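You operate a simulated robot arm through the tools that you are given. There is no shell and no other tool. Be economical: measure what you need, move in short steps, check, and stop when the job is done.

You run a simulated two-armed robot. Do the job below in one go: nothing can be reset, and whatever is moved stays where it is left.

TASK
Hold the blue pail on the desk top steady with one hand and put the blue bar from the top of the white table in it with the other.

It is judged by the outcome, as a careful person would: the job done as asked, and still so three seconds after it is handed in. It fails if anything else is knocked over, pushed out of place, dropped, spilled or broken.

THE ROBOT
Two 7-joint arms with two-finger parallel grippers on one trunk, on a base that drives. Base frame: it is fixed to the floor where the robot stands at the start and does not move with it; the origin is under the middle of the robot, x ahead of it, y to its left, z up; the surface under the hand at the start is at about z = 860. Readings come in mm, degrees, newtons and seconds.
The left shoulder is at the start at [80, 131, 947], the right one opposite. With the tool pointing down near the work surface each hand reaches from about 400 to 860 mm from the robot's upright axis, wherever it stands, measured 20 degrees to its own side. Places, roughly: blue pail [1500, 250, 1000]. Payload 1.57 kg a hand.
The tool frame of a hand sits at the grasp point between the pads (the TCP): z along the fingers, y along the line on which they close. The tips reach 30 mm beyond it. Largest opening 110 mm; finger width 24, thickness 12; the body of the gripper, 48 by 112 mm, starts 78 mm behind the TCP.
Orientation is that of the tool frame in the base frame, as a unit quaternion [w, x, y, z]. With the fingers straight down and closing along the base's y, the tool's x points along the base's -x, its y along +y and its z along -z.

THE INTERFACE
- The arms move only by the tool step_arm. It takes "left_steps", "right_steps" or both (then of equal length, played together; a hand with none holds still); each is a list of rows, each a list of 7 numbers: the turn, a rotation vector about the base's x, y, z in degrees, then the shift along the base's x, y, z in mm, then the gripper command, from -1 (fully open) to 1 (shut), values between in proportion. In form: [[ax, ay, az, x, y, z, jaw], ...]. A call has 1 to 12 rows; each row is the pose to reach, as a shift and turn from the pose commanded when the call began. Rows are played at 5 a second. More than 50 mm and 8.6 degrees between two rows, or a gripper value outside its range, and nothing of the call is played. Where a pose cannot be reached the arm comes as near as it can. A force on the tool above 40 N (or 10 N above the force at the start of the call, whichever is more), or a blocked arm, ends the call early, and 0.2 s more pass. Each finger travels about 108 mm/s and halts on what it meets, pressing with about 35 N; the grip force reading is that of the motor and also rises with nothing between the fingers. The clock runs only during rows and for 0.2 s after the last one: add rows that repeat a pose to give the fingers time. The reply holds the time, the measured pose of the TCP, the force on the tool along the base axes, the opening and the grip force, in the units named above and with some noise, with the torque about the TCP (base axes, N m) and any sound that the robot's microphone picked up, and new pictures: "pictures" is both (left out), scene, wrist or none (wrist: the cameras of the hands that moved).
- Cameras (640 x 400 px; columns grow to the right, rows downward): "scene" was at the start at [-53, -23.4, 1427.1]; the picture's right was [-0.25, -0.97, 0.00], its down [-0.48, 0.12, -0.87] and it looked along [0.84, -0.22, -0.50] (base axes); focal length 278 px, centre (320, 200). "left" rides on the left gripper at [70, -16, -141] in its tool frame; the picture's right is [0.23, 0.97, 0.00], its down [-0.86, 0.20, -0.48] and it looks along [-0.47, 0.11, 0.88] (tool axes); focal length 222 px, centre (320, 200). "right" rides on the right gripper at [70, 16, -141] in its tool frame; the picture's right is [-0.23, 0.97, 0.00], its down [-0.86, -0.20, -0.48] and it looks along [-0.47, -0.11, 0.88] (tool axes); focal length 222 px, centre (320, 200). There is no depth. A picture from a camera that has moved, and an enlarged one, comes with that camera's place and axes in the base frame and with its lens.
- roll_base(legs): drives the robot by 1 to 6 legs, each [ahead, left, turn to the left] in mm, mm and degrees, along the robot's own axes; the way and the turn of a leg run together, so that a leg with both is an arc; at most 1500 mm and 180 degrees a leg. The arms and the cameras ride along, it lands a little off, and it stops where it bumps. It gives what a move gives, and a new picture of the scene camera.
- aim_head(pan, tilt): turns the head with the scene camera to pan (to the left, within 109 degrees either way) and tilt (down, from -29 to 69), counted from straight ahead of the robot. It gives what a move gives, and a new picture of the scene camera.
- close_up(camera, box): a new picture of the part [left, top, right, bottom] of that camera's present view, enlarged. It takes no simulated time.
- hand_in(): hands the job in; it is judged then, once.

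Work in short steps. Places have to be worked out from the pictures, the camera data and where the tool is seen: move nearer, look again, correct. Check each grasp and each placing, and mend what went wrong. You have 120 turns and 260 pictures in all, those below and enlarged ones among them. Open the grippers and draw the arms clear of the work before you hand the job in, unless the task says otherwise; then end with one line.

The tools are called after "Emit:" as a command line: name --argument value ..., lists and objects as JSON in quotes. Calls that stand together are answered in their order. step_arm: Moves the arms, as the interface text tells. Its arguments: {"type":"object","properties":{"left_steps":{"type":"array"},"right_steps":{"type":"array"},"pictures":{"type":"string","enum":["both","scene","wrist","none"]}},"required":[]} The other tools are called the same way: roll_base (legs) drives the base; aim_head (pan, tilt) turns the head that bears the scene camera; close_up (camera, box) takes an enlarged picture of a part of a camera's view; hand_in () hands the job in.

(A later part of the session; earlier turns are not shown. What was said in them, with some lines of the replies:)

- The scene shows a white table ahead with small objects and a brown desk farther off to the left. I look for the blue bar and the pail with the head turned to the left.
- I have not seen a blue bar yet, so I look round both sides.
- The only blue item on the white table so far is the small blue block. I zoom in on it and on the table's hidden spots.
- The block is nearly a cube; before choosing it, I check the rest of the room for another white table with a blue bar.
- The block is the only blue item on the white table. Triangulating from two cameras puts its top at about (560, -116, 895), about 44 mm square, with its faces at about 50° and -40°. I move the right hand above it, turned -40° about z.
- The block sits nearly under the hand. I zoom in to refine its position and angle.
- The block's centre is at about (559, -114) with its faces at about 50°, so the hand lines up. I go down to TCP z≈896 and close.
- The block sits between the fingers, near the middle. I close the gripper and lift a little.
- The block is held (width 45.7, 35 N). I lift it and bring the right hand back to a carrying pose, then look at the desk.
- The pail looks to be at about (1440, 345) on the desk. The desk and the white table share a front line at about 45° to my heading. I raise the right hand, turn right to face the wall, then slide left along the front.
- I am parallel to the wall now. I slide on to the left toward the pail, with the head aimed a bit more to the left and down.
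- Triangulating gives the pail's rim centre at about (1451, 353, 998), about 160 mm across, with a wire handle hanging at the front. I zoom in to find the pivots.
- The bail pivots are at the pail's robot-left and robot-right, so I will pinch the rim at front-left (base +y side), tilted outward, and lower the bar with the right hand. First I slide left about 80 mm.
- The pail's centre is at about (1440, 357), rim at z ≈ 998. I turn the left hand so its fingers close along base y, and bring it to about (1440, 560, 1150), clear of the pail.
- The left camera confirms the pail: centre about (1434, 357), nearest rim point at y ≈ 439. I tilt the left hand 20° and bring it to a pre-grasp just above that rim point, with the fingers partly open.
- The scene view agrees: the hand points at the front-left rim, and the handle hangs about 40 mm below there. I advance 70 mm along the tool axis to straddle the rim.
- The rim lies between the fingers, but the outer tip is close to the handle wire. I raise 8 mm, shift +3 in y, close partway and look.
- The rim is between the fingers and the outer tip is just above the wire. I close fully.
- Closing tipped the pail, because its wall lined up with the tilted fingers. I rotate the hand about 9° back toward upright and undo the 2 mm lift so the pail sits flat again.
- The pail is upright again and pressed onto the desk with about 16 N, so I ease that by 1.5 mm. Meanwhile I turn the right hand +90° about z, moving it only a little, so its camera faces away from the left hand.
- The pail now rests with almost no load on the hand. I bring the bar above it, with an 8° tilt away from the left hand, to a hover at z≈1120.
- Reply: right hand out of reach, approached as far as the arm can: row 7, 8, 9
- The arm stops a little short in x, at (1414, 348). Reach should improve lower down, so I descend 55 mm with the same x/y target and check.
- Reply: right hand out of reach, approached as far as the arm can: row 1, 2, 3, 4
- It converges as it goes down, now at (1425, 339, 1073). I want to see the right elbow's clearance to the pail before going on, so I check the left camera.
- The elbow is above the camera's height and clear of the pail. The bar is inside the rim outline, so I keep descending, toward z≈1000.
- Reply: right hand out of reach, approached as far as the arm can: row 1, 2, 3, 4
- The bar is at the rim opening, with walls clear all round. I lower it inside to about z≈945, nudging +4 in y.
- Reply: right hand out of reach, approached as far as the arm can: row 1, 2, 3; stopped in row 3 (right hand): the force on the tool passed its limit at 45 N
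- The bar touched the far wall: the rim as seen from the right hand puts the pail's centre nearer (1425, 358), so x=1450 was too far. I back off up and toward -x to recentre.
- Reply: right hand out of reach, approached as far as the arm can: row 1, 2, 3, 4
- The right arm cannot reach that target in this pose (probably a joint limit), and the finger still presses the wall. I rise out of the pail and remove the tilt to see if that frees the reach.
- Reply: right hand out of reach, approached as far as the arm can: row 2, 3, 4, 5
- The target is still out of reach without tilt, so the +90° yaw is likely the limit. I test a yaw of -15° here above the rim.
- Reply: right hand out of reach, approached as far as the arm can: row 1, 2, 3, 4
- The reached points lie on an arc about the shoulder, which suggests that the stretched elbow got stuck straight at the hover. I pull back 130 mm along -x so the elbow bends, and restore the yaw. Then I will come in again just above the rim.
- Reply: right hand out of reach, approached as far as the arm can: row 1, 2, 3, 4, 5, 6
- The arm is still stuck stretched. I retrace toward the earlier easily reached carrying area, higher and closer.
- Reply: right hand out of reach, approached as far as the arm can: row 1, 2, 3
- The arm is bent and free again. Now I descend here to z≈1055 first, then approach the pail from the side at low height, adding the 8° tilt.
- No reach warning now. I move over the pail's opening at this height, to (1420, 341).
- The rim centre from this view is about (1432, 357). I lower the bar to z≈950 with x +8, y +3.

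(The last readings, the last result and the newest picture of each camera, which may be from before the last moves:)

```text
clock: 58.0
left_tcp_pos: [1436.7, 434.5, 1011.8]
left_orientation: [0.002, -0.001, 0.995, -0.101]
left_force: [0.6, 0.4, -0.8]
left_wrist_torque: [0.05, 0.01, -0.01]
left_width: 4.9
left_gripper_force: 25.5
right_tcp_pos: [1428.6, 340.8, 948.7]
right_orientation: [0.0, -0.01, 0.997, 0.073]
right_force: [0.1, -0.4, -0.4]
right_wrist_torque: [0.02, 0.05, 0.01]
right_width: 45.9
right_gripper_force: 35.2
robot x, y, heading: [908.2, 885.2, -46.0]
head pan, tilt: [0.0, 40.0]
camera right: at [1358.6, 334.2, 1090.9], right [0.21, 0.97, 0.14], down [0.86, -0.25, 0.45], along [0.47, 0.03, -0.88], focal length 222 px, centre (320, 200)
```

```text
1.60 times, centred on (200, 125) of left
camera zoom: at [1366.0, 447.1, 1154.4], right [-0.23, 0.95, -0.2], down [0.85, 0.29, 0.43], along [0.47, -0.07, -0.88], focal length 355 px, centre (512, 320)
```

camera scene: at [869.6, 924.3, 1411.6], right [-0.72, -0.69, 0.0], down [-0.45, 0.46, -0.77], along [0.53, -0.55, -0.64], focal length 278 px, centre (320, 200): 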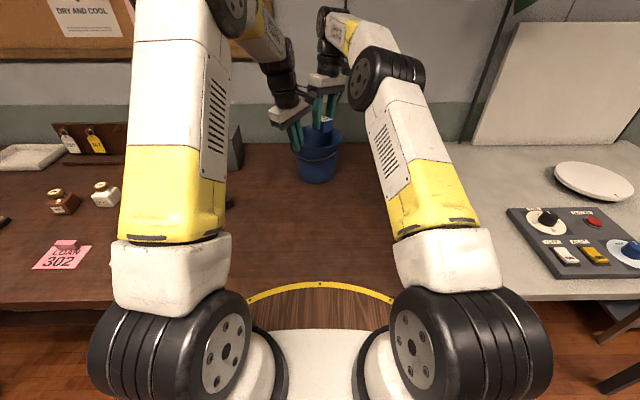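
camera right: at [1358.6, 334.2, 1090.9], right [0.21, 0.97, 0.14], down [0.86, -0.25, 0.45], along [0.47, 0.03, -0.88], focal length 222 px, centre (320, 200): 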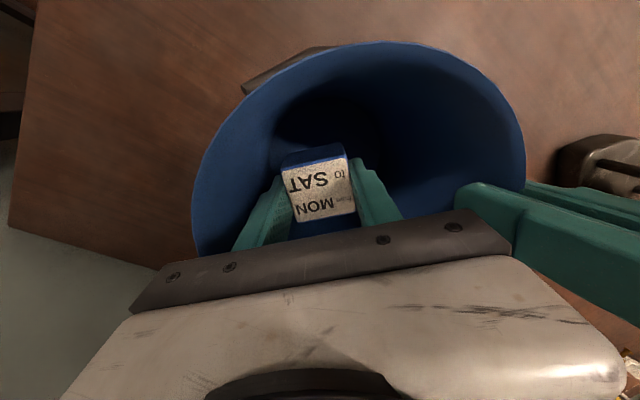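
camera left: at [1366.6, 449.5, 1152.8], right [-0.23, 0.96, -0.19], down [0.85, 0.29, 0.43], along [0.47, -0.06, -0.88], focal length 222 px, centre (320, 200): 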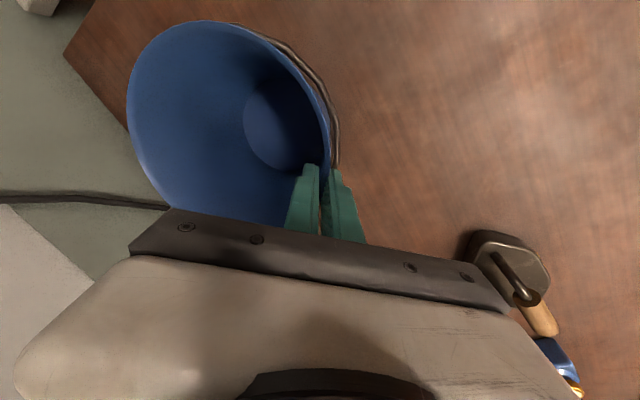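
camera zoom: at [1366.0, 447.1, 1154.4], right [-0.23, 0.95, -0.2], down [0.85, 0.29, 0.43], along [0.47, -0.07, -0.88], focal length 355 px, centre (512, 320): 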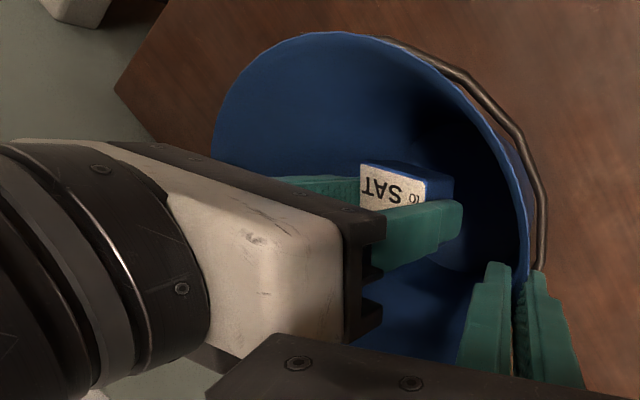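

The bar is well inside the pail with no contact. I lower 15 mm more and open gently to about 66 mm.

Emit:
step_arm --right_steps '[[0, 0, 0, 0, 1, -8, 1], [0, 0, 0, 0, 2, -15, 1], [0, 0, 0, 0, 2, -15, 1], [0, 0, 0, 0, 2, -15, 0.1], [0, 0, 0, 0, 2, -15, -0.15], [0, 0, 0, 0, 2, -15, -0.2], [0, 0, 0, 0, 2, -15, -0.2]]' --pictures "wrist"

Emit:
close_up --camera "left" --box '[0, 0, 400, 250]'

```text
clock: 59.6
left_tcp_pos: [1436.0, 436.5, 1012.5]
left_orientation: [0.003, -0.002, 0.995, -0.101]
left_force: [0.4, -4.0, -6.0]
left_wrist_torque: [0.01, -0.31, 0.06]
left_width: 4.7
left_gripper_force: 25.4
right_tcp_pos: [1428.7, 343.2, 935.4]
right_orientation: [0.002, -0.008, 0.997, 0.071]
right_force: [0.5, -2.3, 22.6]
right_wrist_torque: [-1.13, 0.05, 0.02]
right_width: 64.9
right_gripper_force: 0.1
robot x, y, heading: [907.9, 888.1, -46.0]
head pan, tilt: [0.0, 40.0]
camera right: at [1359.2, 335.6, 1077.0], right [0.21, 0.97, 0.14], down [0.86, -0.25, 0.45], along [0.47, 0.03, -0.88], focal length 222 px, centre (320, 200)
```

right: 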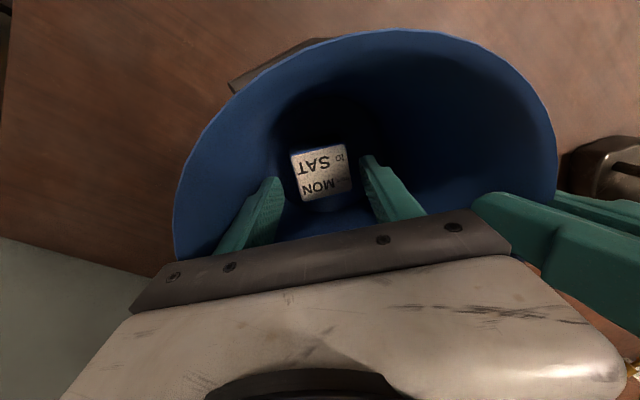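

```text
1.60 times, centred on (200, 125) of left
camera zoom: at [1365.6, 447.1, 1154.6], right [-0.23, 0.95, -0.2], down [0.85, 0.29, 0.43], along [0.47, -0.07, -0.88], focal length 355 px, centre (512, 320)
```

zoom: 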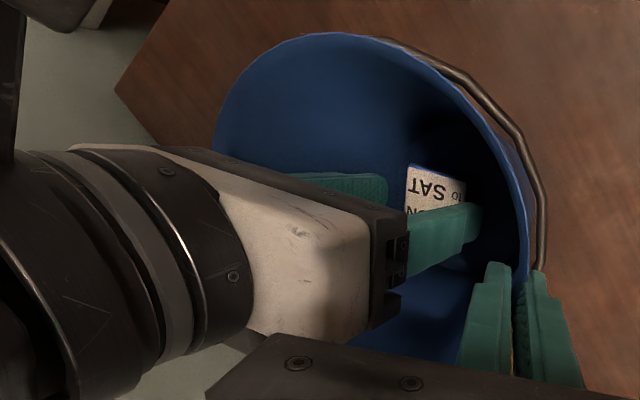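

The bar is released and lies on the pail floor; the gripper body was just touching the rim. I raise the right hand straight up and out.

Emit:
step_arm --right_steps '[[0, 0, 0, 0, -1, 20, -0.2], [0, 0, 0, 0, -2, 50, -0.2], [0, 0, 0, 0, -3, 85, -0.2], [0, 0, 0, -5, -5, 120, -0.2], [0, 0, 0, -25, -7, 135, -0.2], [0, 0, 0, -65, -10, 135, -0.2], [0, 0, 0, -105, -15, 140, -0.2], [0, 0, 0, -140, -20, 150, -0.2], [0, 0, 0, -170, -25, 185, -0.2], [0, 0, 0, -200, -30, 220, -0.2], [0, 0, 0, -220, -30, 260, -0.2], [0, 0, 0, -220, -30, 260, -0.2]]' --pictures "scene"

Emit:
close_up --camera "left" --box '[80, 0, 400, 200]'

Emit:
close_up --camera "scene" --box '[240, 90, 380, 200]'

```text
clock: 62.2
left_tcp_pos: [1435.9, 434.8, 1012.4]
left_orientation: [0.002, -0.001, 0.995, -0.101]
left_force: [-0.3, 0.5, -2.3]
left_wrist_torque: [0.05, 0.03, 0.02]
left_width: 4.9
left_gripper_force: 24.5
right_tcp_pos: [1208.9, 311.8, 1190.4]
right_orientation: [0.0, -0.01, 0.997, 0.073]
right_force: [0.0, 0.1, 0.1]
right_wrist_torque: [0.02, 0.01, 0.01]
right_width: 66.0
right_gripper_force: 0.0
robot x, y, heading: [906.2, 891.6, -46.1]
head pan, tilt: [0.0, 40.0]
camera scene: at [869.6, 924.4, 1411.6], right [-0.72, -0.69, 0.0], down [-0.45, 0.46, -0.77], along [0.53, -0.55, -0.64], focal length 278 px, centre (320, 200)
```

scene: 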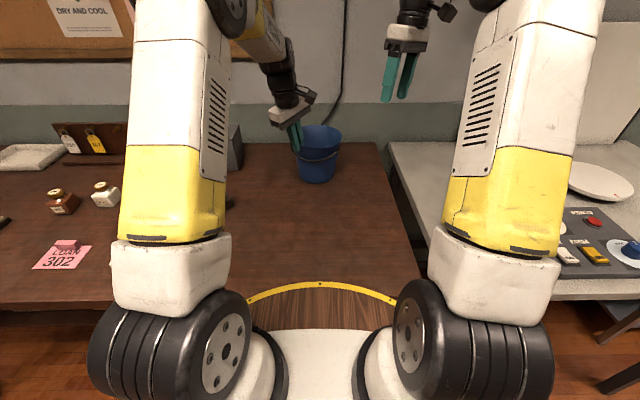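

```text
2.00 times, centred on (240, 100) of left
camera zoom: at [1366.0, 447.1, 1154.5], right [-0.23, 0.95, -0.2], down [0.85, 0.29, 0.43], along [0.47, -0.07, -0.88], focal length 444 px, centre (480, 400)
```

zoom: 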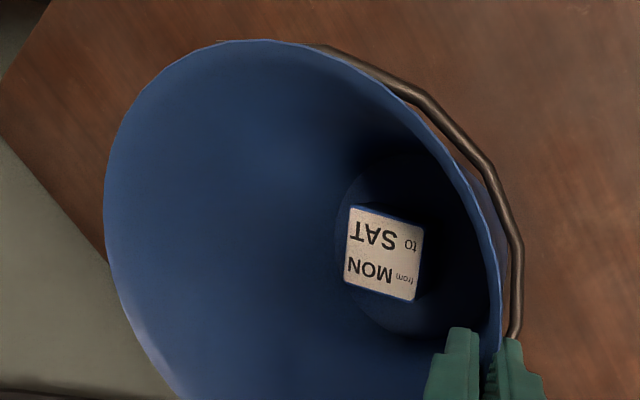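

```text
3.64 times, centred on (310, 145) of scene
camera zoom: at [869.6, 924.4, 1411.6], right [-0.72, -0.69, 0.0], down [-0.45, 0.46, -0.77], along [0.53, -0.55, -0.64], focal length 1011 px, centre (356, 400)
```

zoom: 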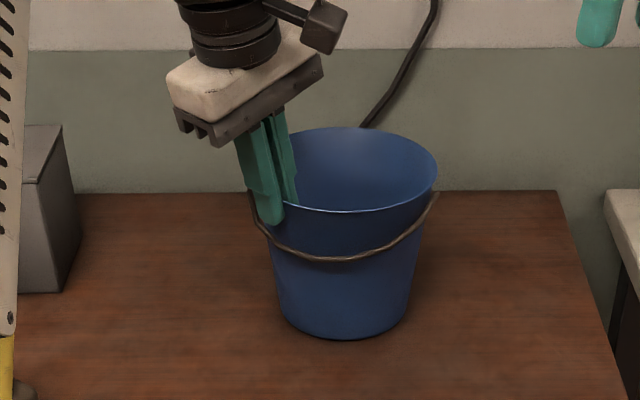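

The bar lies flat in the pail. I lower the left hand 1.5 mm so the pail rests fully, then open gradually to about 40 mm.

Emit:
step_arm --left_steps '[[0.5, 0, 0, 0, 0, -1, 1], [0.5, 0, 0, 0, 0, -1.5, 1], [0.5, 0, 0, 0, 0, -1.5, 0.88], [0.5, 0, 0, 0, 0, -1.5, 0.8], [0.5, 0, 0, 0, 0, -1.5, 0.7], [0.5, 0, 0, 0, 0, -1.5, 0.5], [0.5, 0, 0, 0, 0, -1.5, 0.3], [0.5, 0, 0, 0, 0, -1.5, 0.3]]' --pictures "wrist"

Emit:
close_up --camera "scene" --box '[240, 90, 380, 200]'

```text
clock: 64.0
left_tcp_pos: [1435.4, 434.5, 1011.5]
left_orientation: [0.002, -0.001, 0.995, -0.097]
left_force: [-0.2, 0.2, -0.9]
left_wrist_torque: [-0.01, -0.01, 0.02]
left_width: 38.7
left_gripper_force: 0.0
right_tcp_pos: [1209.6, 311.2, 1189.2]
right_orientation: [0.001, -0.009, 0.997, 0.072]
right_force: [1.0, -0.1, -0.4]
right_wrist_torque: [0.01, 0.01, 0.01]
right_width: 66.2
right_gripper_force: 0.1
robot x, y, heading: [904.4, 885.5, -46.3]
head pan, tilt: [0.0, 40.0]
camera left: at [1366.2, 446.4, 1152.8], right [-0.23, 0.96, -0.19], down [0.85, 0.29, 0.43], along [0.47, -0.06, -0.88], focal length 222 px, centre (320, 200)
```

left: 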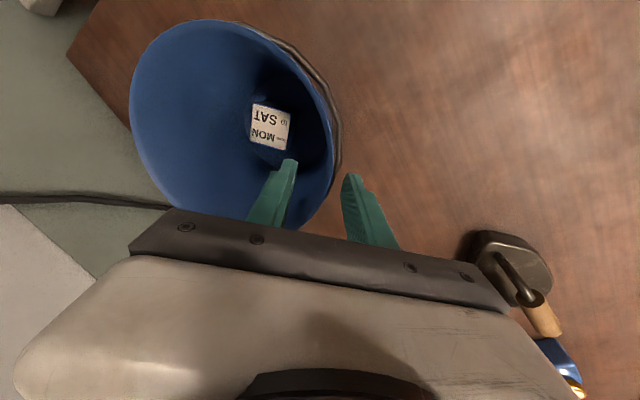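

```text
3.64 times, centred on (310, 145) of scene
camera zoom: at [869.6, 924.3, 1411.6], right [-0.72, -0.69, 0.0], down [-0.45, 0.46, -0.77], along [0.53, -0.55, -0.64], focal length 1011 px, centre (356, 400)
```

zoom: 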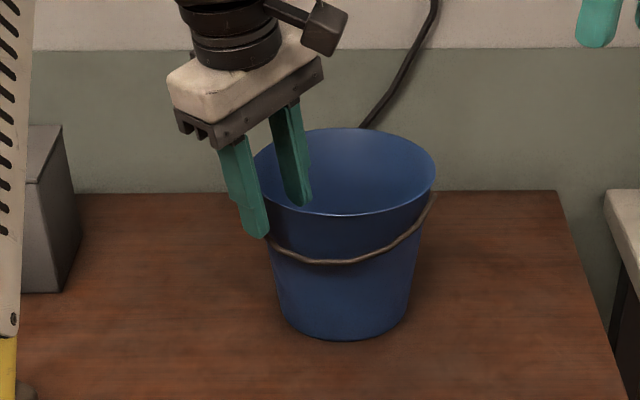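

The pail stands free. I withdraw the left hand along its axis and then away from the pail.

Emit:
step_arm --left_steps '[[0, 0, 0, 0, 4, 20, 0.3], [0, 0, 0, 0, 10, 50, 0.3], [0, 0, 0, 0, 17, 90, 0.3], [0, 0, 0, 0, 30, 130, 0], [0, 0, 0, -10, 60, 160, -0.5], [0, 0, 0, -20, 100, 180, -1], [0, 0, 0, -30, 140, 190, -1], [0, 0, 0, -40, 170, 200, -1], [0, 0, 0, -40, 170, 200, -1]]' --right_steps '[[0, 0, 0, -5, 0, 5, -0.2], [0, 0, 0, -10, 0, 10, -0.3], [0, 0, 0, -15, 0, 15, -0.4], [0, 0, 0, -20, 0, 20, -0.5], [0, 0, 0, -25, 0, 25, -0.7], [0, 0, 0, -30, 0, 30, -1], [0, 0, 0, -35, 0, 35, -1], [0, 0, 0, -40, 0, 40, -1], [0, 0, 0, -40, 0, 40, -1]]' --pictures "both"

Emit:
close_up --camera "scene" --box '[240, 90, 380, 200]'

```text
clock: 66.0
left_tcp_pos: [1397.9, 605.2, 1211.2]
left_orientation: [0.002, -0.001, 0.995, -0.097]
left_force: [0.8, 0.0, 0.2]
left_wrist_torque: [0.0, 0.03, 0.01]
left_width: 109.9
left_gripper_force: 0.1
right_tcp_pos: [1171.2, 312.0, 1232.8]
right_orientation: [0.0, -0.009, 0.997, 0.072]
right_force: [-0.1, -0.5, 1.2]
right_wrist_torque: [-0.02, 0.01, 0.01]
right_width: 110.1
right_gripper_force: 0.0
robot x, y, heading: [913.1, 882.7, -46.2]
head pan, tilt: [0.0, 40.0]
camera scene: at [869.5, 924.5, 1411.6], right [-0.72, -0.69, 0.0], down [-0.45, 0.46, -0.77], along [0.53, -0.55, -0.64], focal length 278 px, centre (320, 200)
camera right: at [1101.3, 304.6, 1374.7], right [0.21, 0.97, 0.14], down [0.86, -0.25, 0.45], along [0.47, 0.03, -0.88], focal length 222 px, centre (320, 200)
camera left: at [1327.7, 616.4, 1352.7], right [-0.23, 0.96, -0.19], down [0.85, 0.29, 0.43], along [0.47, -0.06, -0.88], focal length 222 px, centre (320, 200)
```

scene: 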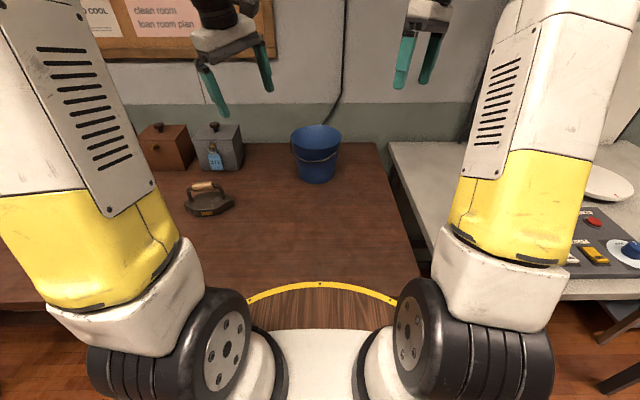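
right: 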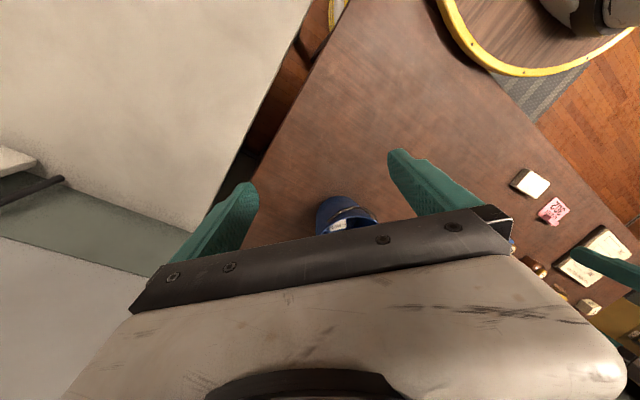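
left: 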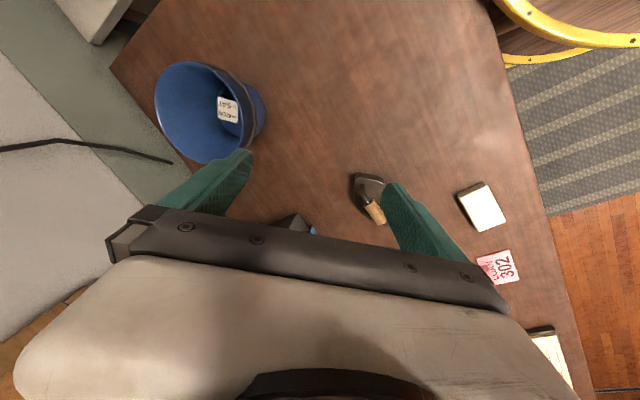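

```text
3.64 times, centred on (310, 145) of scene
camera zoom: at [869.5, 924.5, 1411.6], right [-0.72, -0.69, 0.0], down [-0.45, 0.46, -0.77], along [0.53, -0.55, -0.64], focal length 1011 px, centre (356, 400)
```

zoom: 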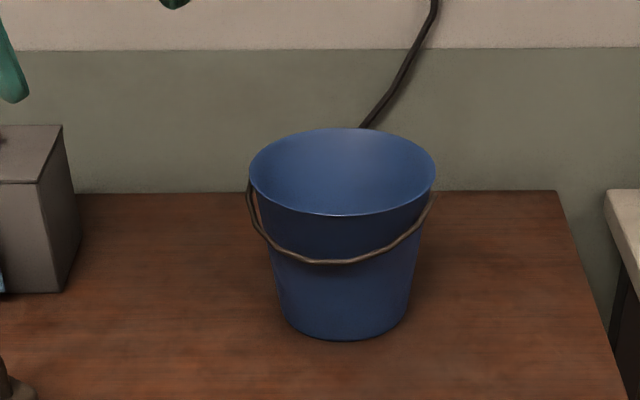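

The pail stands upright close to where it was, the bar lies inside it, both grippers are open and clear, and nothing else has moved. I hand in.

Emit:
hand_in

```text
The job is handed in.
```

The blue bar from the white table is in the blue pail, which the left hand held by the rim while the right hand put the bar in. The pail tipped slightly when first gripped and was set level again. It now stands upright within about a centimetre of where it was.
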